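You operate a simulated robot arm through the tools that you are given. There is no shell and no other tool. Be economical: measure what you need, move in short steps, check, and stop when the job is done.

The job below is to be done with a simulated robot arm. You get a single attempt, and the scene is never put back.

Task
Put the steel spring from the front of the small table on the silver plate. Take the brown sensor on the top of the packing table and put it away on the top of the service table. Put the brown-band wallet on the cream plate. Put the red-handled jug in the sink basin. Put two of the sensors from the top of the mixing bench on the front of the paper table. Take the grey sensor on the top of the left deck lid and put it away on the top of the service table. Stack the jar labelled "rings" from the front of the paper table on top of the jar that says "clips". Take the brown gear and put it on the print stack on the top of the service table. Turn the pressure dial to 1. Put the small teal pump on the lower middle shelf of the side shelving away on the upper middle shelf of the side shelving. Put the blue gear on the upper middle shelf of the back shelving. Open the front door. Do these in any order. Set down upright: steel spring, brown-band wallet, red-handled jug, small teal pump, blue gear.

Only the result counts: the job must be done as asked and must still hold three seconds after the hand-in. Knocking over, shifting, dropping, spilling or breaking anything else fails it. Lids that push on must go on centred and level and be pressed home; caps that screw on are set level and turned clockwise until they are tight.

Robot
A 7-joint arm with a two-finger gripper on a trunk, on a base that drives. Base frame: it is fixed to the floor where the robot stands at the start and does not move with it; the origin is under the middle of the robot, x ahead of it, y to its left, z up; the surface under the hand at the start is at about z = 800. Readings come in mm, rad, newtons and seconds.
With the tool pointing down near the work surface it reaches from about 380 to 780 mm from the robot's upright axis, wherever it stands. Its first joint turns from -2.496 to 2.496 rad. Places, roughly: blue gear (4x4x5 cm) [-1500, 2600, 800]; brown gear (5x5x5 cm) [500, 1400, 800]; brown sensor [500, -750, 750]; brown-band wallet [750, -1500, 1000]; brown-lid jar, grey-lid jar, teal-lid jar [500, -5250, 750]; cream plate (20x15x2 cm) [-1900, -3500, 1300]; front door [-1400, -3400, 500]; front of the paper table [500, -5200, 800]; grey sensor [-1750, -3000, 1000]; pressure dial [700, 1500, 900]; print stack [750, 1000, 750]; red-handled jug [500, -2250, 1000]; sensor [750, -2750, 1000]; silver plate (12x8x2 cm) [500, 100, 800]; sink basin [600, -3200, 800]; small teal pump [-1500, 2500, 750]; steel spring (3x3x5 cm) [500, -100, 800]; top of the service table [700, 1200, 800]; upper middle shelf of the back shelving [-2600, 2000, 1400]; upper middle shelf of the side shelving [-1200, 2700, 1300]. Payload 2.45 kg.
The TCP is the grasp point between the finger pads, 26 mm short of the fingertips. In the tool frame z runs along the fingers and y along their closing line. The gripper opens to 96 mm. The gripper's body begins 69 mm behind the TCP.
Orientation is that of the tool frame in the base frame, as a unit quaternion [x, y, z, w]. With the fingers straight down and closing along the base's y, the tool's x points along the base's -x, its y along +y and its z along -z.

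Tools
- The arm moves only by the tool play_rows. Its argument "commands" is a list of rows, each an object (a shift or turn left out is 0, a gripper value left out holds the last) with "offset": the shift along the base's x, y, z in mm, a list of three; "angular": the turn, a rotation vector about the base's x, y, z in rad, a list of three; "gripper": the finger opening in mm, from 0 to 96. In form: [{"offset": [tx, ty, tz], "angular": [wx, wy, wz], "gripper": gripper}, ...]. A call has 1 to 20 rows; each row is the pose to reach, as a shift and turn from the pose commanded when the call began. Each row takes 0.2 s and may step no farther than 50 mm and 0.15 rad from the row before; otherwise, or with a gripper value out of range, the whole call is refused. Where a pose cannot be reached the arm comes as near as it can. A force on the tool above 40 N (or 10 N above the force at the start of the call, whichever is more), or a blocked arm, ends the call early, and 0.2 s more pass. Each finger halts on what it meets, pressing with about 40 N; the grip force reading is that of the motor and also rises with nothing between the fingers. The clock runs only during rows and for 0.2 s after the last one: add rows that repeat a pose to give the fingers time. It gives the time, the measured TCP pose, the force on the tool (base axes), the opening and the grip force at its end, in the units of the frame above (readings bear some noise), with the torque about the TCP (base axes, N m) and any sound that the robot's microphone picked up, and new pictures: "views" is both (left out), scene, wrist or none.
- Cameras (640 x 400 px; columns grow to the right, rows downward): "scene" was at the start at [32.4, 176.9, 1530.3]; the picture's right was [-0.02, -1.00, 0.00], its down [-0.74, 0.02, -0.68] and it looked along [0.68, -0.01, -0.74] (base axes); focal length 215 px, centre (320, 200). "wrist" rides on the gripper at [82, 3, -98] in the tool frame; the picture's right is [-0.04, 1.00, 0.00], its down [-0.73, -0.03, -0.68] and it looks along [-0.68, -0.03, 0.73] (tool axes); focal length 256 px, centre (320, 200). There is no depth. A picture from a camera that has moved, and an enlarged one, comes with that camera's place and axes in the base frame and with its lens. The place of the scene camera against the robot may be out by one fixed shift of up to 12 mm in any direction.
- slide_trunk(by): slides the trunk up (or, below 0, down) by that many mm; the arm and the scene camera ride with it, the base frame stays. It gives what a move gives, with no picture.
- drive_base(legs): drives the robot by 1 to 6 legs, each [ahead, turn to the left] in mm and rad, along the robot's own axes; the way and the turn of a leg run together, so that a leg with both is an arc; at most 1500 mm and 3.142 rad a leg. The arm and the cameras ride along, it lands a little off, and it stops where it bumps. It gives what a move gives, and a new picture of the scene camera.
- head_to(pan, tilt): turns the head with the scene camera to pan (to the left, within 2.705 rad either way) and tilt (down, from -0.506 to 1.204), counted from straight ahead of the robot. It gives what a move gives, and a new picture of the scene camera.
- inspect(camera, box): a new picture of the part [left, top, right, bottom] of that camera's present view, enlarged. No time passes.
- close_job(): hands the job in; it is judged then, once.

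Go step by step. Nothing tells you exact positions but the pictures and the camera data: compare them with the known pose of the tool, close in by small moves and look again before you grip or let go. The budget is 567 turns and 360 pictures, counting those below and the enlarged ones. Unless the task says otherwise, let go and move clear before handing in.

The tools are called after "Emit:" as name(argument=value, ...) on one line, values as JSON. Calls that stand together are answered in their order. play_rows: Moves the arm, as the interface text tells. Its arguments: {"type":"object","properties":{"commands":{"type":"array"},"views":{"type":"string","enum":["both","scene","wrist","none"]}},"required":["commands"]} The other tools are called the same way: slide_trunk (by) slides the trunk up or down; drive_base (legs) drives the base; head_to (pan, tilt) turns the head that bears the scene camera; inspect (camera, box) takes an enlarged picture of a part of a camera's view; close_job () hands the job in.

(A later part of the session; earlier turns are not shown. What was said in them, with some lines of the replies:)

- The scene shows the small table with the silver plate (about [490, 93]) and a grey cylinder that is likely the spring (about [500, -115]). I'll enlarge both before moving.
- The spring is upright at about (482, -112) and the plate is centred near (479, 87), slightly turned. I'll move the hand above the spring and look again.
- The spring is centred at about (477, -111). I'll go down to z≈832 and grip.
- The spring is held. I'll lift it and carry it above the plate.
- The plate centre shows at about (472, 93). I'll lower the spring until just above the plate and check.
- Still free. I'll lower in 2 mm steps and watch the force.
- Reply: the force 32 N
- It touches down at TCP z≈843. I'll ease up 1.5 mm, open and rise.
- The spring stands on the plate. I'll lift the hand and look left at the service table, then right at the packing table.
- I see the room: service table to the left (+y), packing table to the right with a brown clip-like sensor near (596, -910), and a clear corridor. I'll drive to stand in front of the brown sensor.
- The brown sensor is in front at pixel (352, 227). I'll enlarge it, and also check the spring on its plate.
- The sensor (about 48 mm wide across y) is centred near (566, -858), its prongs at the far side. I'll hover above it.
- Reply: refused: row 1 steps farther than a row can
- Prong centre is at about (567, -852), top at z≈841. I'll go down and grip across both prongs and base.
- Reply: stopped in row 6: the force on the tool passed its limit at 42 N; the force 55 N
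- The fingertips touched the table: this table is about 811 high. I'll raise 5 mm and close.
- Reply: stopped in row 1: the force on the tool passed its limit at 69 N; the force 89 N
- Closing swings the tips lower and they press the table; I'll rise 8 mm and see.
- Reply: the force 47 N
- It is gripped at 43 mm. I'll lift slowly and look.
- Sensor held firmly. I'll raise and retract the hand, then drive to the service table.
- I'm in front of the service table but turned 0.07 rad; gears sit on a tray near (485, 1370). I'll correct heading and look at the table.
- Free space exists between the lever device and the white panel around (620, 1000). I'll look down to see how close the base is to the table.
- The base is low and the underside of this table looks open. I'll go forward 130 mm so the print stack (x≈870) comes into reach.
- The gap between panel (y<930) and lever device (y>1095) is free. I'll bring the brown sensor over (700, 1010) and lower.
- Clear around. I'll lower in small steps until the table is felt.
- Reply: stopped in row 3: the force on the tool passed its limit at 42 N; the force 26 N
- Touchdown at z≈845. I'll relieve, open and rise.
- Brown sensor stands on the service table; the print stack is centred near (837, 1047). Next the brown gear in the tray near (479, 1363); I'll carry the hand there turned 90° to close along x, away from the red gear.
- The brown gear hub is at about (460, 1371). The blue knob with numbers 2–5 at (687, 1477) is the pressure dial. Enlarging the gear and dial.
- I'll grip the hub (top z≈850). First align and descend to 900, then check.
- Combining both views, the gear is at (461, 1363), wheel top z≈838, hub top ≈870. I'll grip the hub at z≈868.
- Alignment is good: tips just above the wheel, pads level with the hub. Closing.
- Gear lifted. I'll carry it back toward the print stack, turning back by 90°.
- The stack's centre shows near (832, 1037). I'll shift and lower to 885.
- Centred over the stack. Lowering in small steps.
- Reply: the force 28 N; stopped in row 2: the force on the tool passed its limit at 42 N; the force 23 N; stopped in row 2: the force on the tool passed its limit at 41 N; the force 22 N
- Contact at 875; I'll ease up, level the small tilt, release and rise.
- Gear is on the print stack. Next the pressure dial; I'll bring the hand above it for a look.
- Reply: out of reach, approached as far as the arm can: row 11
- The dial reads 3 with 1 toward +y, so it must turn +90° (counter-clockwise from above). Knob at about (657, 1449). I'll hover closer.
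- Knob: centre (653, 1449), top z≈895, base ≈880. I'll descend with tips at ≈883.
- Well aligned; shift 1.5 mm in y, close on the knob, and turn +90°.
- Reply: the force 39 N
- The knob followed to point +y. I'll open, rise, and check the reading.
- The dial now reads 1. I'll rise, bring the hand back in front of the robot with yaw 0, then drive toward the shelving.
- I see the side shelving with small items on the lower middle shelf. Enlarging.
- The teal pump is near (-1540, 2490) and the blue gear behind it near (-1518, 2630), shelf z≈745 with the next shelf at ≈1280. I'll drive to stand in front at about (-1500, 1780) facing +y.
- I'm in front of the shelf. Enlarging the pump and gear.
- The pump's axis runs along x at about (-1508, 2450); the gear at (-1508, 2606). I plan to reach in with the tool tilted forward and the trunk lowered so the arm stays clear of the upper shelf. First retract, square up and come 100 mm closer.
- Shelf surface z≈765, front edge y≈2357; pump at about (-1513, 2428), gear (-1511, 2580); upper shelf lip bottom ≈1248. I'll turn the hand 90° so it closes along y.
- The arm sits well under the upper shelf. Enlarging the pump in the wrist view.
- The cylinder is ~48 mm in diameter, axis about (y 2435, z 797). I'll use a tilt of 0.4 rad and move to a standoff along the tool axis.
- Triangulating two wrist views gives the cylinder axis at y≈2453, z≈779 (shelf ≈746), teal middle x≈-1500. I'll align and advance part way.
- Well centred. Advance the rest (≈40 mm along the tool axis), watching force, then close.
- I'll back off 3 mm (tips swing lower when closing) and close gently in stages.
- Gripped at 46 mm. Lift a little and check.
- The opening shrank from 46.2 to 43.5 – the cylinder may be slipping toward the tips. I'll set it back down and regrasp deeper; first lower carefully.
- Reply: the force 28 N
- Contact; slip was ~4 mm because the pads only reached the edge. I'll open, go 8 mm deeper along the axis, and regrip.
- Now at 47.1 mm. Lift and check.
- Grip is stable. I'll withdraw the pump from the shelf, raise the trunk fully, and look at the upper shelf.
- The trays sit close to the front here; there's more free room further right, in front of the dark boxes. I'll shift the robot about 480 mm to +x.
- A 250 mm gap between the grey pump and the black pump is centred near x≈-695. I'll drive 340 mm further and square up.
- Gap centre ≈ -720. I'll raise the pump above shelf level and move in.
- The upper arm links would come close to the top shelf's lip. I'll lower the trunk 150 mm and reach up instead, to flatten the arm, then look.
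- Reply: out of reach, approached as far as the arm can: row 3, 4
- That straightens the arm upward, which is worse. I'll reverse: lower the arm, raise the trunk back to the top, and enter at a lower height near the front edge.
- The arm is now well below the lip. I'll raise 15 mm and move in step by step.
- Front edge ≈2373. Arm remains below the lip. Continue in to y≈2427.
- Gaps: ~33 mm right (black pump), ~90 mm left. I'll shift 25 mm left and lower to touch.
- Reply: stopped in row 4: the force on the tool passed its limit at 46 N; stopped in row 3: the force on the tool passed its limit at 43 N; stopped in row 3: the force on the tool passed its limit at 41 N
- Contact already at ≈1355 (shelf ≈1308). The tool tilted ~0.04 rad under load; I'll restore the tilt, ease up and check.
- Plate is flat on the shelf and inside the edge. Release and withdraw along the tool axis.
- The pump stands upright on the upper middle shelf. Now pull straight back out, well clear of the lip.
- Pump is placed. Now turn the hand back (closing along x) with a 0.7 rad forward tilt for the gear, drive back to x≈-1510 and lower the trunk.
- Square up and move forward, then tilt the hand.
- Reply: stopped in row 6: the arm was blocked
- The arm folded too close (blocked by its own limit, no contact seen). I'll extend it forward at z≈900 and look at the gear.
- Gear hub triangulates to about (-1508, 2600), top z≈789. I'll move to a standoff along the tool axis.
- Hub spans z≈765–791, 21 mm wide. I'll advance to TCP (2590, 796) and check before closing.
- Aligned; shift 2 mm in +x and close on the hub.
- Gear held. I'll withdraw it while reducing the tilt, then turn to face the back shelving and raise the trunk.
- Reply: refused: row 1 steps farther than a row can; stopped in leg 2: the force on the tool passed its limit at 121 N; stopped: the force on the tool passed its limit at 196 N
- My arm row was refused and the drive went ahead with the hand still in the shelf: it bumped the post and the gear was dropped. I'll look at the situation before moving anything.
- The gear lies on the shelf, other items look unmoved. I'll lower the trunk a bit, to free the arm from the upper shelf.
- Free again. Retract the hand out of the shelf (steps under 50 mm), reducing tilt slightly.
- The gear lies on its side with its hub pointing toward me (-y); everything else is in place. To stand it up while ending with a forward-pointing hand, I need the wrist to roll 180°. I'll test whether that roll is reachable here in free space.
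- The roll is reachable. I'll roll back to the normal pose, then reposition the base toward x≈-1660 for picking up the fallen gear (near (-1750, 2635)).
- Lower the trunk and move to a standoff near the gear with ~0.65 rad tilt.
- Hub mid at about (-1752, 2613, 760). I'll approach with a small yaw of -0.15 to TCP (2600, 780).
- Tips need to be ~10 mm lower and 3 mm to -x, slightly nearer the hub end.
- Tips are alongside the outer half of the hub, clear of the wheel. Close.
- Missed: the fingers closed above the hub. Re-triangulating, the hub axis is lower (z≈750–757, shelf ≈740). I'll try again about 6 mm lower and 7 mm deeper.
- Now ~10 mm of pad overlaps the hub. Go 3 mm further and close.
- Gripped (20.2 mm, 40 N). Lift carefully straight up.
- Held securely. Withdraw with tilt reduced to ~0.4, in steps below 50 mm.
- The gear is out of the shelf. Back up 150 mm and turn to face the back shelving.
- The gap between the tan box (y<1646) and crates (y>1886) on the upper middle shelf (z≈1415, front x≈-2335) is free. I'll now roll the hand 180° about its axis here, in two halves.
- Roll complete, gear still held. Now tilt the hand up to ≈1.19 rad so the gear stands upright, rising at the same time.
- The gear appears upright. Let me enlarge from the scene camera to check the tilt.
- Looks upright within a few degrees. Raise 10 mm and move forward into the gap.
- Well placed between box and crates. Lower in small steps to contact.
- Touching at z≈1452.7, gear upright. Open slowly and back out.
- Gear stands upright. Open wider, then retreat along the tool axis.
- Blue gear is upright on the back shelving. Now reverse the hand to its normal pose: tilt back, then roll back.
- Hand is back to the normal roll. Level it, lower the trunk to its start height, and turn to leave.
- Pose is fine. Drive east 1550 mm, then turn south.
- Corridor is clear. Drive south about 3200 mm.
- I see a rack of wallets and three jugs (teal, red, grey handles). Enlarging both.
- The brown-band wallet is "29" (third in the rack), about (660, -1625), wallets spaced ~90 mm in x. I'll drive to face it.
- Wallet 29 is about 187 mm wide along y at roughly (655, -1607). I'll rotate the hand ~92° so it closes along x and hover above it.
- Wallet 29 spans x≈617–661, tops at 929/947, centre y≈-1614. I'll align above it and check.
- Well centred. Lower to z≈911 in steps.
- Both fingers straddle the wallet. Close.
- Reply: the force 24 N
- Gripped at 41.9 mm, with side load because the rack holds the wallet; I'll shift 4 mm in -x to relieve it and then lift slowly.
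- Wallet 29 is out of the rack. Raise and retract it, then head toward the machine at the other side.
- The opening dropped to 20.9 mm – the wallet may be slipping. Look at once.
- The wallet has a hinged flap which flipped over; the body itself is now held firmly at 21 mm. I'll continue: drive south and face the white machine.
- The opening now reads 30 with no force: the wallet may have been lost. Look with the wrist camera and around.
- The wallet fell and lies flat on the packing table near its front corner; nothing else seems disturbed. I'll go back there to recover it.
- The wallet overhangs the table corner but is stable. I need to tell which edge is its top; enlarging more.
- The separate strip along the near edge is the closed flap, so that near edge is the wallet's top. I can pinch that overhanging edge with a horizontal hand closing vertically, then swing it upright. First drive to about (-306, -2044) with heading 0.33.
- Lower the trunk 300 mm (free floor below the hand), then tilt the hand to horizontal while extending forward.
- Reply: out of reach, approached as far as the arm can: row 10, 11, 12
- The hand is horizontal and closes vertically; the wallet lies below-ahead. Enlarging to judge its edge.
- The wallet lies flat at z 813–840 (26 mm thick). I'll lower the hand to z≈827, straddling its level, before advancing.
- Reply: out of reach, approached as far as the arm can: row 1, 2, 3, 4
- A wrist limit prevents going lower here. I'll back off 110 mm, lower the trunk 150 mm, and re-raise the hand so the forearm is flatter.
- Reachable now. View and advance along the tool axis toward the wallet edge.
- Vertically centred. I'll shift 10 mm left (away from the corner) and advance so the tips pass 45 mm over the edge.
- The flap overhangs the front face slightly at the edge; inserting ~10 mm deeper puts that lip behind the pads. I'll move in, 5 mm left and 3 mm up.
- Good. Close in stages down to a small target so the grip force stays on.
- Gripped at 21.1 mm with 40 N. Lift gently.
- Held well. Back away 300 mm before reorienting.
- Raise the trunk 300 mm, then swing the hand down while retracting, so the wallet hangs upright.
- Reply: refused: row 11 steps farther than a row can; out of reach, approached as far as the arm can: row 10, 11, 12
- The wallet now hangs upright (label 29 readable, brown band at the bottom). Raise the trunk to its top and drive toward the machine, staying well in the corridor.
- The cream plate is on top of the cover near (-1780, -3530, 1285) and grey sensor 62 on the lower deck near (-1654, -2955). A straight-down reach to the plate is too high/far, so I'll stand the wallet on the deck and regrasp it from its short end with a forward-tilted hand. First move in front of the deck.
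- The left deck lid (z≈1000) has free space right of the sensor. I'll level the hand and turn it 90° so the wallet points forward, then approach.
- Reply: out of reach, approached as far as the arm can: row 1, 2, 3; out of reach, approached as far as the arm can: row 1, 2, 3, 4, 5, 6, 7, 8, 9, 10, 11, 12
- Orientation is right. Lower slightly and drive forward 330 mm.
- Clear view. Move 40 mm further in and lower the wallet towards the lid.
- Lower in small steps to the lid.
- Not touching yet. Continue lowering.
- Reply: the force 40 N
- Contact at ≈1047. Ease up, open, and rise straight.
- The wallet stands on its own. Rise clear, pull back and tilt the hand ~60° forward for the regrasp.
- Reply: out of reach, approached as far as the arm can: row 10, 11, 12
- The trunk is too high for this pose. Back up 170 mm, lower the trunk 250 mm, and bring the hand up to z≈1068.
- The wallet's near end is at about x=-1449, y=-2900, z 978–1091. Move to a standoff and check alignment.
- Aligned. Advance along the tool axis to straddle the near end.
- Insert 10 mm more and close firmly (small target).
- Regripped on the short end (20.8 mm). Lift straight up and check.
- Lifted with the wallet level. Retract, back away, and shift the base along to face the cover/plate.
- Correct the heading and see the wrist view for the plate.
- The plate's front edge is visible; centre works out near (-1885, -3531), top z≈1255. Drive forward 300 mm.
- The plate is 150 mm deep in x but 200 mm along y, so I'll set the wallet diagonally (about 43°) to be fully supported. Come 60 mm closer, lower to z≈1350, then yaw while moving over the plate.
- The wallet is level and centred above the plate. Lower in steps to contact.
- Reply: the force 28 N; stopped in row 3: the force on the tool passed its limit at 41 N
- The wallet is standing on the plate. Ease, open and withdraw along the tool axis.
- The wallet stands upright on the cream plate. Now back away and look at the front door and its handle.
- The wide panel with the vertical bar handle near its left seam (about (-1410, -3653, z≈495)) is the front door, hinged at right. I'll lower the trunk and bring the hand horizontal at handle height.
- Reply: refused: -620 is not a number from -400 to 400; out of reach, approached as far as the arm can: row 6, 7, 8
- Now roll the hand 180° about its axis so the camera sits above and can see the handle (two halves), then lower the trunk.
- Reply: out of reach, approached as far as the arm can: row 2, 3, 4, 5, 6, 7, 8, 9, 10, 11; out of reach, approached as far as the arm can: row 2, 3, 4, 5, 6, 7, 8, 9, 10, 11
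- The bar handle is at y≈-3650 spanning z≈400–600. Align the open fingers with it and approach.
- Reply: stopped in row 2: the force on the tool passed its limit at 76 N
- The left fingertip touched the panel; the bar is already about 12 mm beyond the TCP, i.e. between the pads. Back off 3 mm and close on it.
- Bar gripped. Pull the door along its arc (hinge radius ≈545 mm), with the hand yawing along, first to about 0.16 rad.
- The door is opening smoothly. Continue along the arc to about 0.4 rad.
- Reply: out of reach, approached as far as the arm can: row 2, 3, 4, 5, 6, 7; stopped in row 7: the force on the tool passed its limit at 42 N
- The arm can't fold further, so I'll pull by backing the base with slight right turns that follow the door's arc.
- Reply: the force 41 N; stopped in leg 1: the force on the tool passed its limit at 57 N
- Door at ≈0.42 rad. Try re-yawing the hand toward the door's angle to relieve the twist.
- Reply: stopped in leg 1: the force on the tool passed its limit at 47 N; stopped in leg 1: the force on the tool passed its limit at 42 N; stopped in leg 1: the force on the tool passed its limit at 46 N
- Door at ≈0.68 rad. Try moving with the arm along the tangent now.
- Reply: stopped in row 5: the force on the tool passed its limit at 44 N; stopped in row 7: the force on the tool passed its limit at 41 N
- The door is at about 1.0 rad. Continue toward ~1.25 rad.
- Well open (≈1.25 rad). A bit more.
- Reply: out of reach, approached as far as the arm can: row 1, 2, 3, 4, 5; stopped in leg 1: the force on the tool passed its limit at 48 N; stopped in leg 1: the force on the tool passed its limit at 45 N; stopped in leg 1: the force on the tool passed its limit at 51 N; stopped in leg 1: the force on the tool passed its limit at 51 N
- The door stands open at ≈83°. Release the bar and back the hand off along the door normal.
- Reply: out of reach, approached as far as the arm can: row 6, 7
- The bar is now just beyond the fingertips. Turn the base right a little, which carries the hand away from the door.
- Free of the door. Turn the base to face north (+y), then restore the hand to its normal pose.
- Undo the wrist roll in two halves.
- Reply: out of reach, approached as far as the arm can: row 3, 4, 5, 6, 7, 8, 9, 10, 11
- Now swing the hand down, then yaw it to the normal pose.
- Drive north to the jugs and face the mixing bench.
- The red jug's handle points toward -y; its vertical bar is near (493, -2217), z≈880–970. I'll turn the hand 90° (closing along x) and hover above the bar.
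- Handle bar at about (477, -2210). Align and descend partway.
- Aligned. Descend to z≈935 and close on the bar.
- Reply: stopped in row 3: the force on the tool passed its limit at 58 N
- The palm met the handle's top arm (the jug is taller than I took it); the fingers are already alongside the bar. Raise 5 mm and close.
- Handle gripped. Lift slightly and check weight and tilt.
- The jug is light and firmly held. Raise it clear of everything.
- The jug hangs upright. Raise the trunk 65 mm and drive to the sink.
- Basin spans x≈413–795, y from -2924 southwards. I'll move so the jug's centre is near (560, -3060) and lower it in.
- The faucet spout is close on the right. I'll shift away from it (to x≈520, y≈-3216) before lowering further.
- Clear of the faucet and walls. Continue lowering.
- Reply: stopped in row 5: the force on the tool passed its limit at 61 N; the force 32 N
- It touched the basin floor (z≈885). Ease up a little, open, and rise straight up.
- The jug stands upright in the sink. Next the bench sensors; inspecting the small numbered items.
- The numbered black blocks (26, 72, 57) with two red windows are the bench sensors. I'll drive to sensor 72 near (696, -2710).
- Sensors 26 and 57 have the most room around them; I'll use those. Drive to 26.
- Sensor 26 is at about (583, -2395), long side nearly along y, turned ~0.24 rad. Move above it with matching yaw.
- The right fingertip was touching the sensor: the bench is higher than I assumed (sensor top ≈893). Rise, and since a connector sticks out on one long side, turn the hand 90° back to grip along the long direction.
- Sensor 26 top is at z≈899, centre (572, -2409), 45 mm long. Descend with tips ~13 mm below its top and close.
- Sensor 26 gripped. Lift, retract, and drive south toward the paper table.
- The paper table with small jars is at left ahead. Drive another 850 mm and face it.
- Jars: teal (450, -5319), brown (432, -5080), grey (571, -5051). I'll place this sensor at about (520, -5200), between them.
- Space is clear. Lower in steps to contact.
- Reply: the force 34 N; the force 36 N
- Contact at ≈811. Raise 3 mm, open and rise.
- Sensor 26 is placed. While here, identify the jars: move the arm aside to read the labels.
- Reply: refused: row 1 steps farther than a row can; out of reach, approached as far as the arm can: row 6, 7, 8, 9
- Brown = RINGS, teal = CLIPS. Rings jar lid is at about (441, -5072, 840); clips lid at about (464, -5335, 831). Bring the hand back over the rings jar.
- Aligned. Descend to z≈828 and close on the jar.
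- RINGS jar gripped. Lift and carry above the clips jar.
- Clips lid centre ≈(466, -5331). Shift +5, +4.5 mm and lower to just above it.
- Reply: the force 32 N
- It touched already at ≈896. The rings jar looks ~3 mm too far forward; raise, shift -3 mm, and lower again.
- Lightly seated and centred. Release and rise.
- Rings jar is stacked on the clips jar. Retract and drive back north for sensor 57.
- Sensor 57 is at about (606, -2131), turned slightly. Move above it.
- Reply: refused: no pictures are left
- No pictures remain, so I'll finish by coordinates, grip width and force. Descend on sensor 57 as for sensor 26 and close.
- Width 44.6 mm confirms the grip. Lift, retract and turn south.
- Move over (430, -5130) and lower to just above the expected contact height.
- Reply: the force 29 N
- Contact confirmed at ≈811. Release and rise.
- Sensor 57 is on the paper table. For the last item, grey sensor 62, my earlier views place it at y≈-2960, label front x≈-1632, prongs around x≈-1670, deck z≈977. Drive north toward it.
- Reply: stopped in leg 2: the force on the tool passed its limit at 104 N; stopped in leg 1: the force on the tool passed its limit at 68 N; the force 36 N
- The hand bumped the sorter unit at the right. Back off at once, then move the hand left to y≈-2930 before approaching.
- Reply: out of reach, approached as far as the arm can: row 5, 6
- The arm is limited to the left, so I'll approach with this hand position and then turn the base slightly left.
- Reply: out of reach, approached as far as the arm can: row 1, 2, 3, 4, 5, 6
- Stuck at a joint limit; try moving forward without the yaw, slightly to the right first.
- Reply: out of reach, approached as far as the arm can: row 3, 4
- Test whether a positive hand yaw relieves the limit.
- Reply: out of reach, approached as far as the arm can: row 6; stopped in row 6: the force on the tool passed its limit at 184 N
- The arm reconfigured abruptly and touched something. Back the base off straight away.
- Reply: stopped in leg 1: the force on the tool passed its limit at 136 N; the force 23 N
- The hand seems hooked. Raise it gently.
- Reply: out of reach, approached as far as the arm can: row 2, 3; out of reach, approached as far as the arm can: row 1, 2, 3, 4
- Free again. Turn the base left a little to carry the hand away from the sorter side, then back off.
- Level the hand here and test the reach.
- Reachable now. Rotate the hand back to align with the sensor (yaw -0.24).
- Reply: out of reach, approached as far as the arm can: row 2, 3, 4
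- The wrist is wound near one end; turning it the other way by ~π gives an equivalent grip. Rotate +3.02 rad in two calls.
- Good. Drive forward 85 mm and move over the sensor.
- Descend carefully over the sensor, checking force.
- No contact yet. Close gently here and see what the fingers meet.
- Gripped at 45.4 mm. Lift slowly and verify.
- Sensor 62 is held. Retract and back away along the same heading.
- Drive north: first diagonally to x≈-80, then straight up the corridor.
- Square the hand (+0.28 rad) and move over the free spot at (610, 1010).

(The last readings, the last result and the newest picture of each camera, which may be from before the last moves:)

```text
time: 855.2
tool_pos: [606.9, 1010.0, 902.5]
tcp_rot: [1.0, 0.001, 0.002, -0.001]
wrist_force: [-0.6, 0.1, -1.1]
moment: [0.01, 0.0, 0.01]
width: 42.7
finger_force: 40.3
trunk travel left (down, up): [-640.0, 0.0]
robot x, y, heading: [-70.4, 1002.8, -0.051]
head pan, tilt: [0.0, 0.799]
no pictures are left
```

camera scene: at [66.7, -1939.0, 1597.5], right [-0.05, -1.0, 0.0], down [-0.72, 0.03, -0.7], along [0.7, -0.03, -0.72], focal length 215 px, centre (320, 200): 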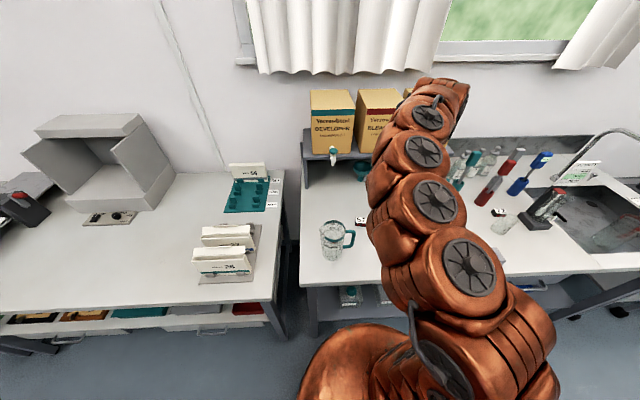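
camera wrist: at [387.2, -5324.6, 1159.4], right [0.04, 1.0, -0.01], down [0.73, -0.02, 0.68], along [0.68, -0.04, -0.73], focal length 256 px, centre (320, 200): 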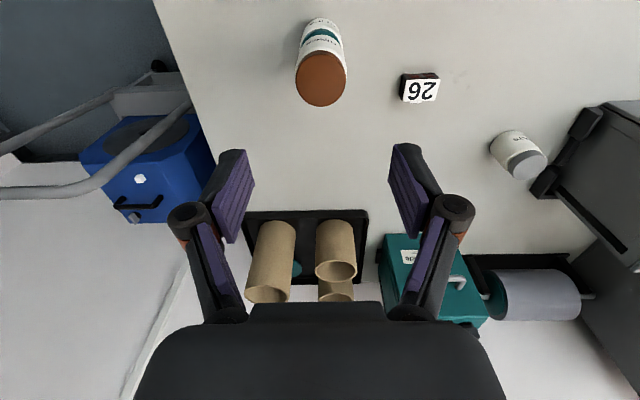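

Lower in steps until contact.

Emit:
play_rows(commands=[{"offset": [0, 0, -12]}, {"offset": [0, 0, -24]}, {"offset": [0, 0, -34]}, {"offset": [0, 0, -34]}], views="none")

Emit:
play_rows(commands=[{"offset": [0, 0, -3]}, {"offset": [0, 0, -5]}, {"offset": [0, 0, -5]}], views="none")

Emit:
play_rows(commands=[{"offset": [0, 0, -2]}, {"offset": [0, 0, -4]}, {"offset": [0, 0, -4]}], views="none")

```text
time: 856.2
tool_pos: [609.8, 1012.1, 868.8]
tcp_rot: [1.0, -0.001, 0.0, -0.001]
wrist_force: [-0.1, 0.6, -0.4]
moment: [0.01, 0.01, 0.0]
width: 42.8
finger_force: 39.8
trunk travel left (down, up): [-640.0, 0.0]
robot x, y, heading: [-69.1, 1005.7, -0.05]
head pan, tilt: [0.0, 0.799]
no pictures are left
```

```text
time: 857.0
tool_pos: [610.9, 1012.1, 863.9]
tcp_rot: [1.0, -0.001, 0.001, -0.001]
wrist_force: [-0.4, 0.1, -0.2]
moment: [0.0, 0.01, 0.04]
width: 43.1
finger_force: 40.4
trunk travel left (down, up): [-640.0, 0.0]
robot x, y, heading: [-66.5, 1008.6, -0.056]
head pan, tilt: [0.0, 0.799]
no pictures are left
```

```text
time: 857.8
tool_pos: [610.3, 1011.4, 859.4]
tcp_rot: [1.0, 0.0, 0.0, -0.001]
wrist_force: [-0.1, -0.1, -0.4]
moment: [-0.04, -0.03, 0.02]
width: 42.8
finger_force: 40.1
trunk travel left (down, up): [-640.0, 0.0]
robot x, y, heading: [-67.1, 1011.0, -0.055]
head pan, tilt: [0.0, 0.799]
no pictures are left
```

Emit:
play_rows(commands=[{"offset": [0, 0, -2]}, {"offset": [0, 0, -4]}, {"offset": [0, 0, -4]}], views="none")

Emit:
play_rows(commands=[{"offset": [0, 0, -2]}, {"offset": [0, 0, -3]}, {"offset": [0, 0, -3]}], views="none")

```text
time: 858.6
tool_pos: [610.1, 1010.6, 857.9]
tcp_rot: [1.0, -0.001, 0.003, -0.001]
wrist_force: [0.0, 2.8, 33.9]
moment: [0.07, 0.31, 0.0]
width: 42.8
finger_force: 39.3
trunk travel left (down, up): [-640.0, 0.0]
robot x, y, heading: [-68.8, 1009.7, -0.056]
head pan, tilt: [0.0, 0.799]
no pictures are left
```

```text
time: 859.0
tool_pos: [611.5, 1009.6, 857.3]
tcp_rot: [1.0, -0.001, 0.004, -0.001]
wrist_force: [-3.9, 0.7, 23.9]
moment: [0.03, 0.32, -0.03]
width: 43.0
finger_force: 39.9
trunk travel left (down, up): [-640.0, 0.0]
robot x, y, heading: [-67.3, 1006.7, -0.054]
head pan, tilt: [0.0, 0.799]
stopped in row 2: the force on the tool passed its limit at 46 N (the readings are from after the stop); the commanded pose is now the measured one
no pictures are left
```

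Contact at ≈858. Ease, open, and rise clear.

Emit:
play_rows(commands=[{"offset": [0, 0, 1]}, {"offset": [0, 0, 1], "gripper": 54}, {"offset": [0, 0, 1], "gripper": 64}, {"offset": [0, 0, 1], "gripper": 64}, {"offset": [0, 0, 30]}, {"offset": [0, 0, 75]}, {"offset": [0, 0, 120]}, {"offset": [0, 0, 165]}, {"offset": [0, 0, 210]}, {"offset": [-30, 0, 245]}, {"offset": [-60, 0, 270]}, {"offset": [-60, 0, 270]}], views="none")

Emit:
drive_base(legs=[[-150, 0]])

```text
time: 861.6
tool_pos: [555.4, 1009.9, 1128.4]
tcp_rot: [1.0, -0.001, 0.002, 0.0]
wrist_force: [-0.2, 0.2, 1.0]
moment: [0.03, -0.01, 0.03]
width: 64.0
finger_force: 0.0
trunk travel left (down, up): [-640.0, 0.0]
robot x, y, heading: [-67.2, 1008.6, -0.054]
head pan, tilt: [0.0, 0.799]
no pictures are left
```

```text
time: 863.0
tool_pos: [404.2, 1018.7, 1128.6]
tcp_rot: [1.0, 0.0, 0.003, -0.001]
wrist_force: [0.5, 0.0, -0.3]
moment: [-0.03, -0.02, -0.01]
width: 63.5
finger_force: 0.0
trunk travel left (down, up): [-640.0, 0.0]
robot x, y, heading: [-218.3, 1016.6, -0.052]
head pan, tilt: [0.0, 0.799]
```

All items have been handled and the hand is empty and clear, so I'm handing the job in.

Emit:
close_job()

```text
The job is handed in.
```

I worked through all twelve tasks and handed the job in, but I ran out of pictures near the end. Sensor 57 (set down on the paper table) and grey sensor 62 (on the service table) were placed blind, using coordinates, force and grip width.

- **Dropped and recovered:** I dropped the blue gear and the brown-band wallet once each. Both were picked up again and seen standing upright in their places.
- **Bumps:** while fetching the grey sensor, the hand bumped the sorter on the white machine, then got hooked on something beside it that I couldn't see. Earlier it struck the shelving when the gear was dropped. I saw nothing shifted at the shelving, but I couldn't check around the machine afterwards.
- **Front door:** it stands open at about 83°, not the full 90°.
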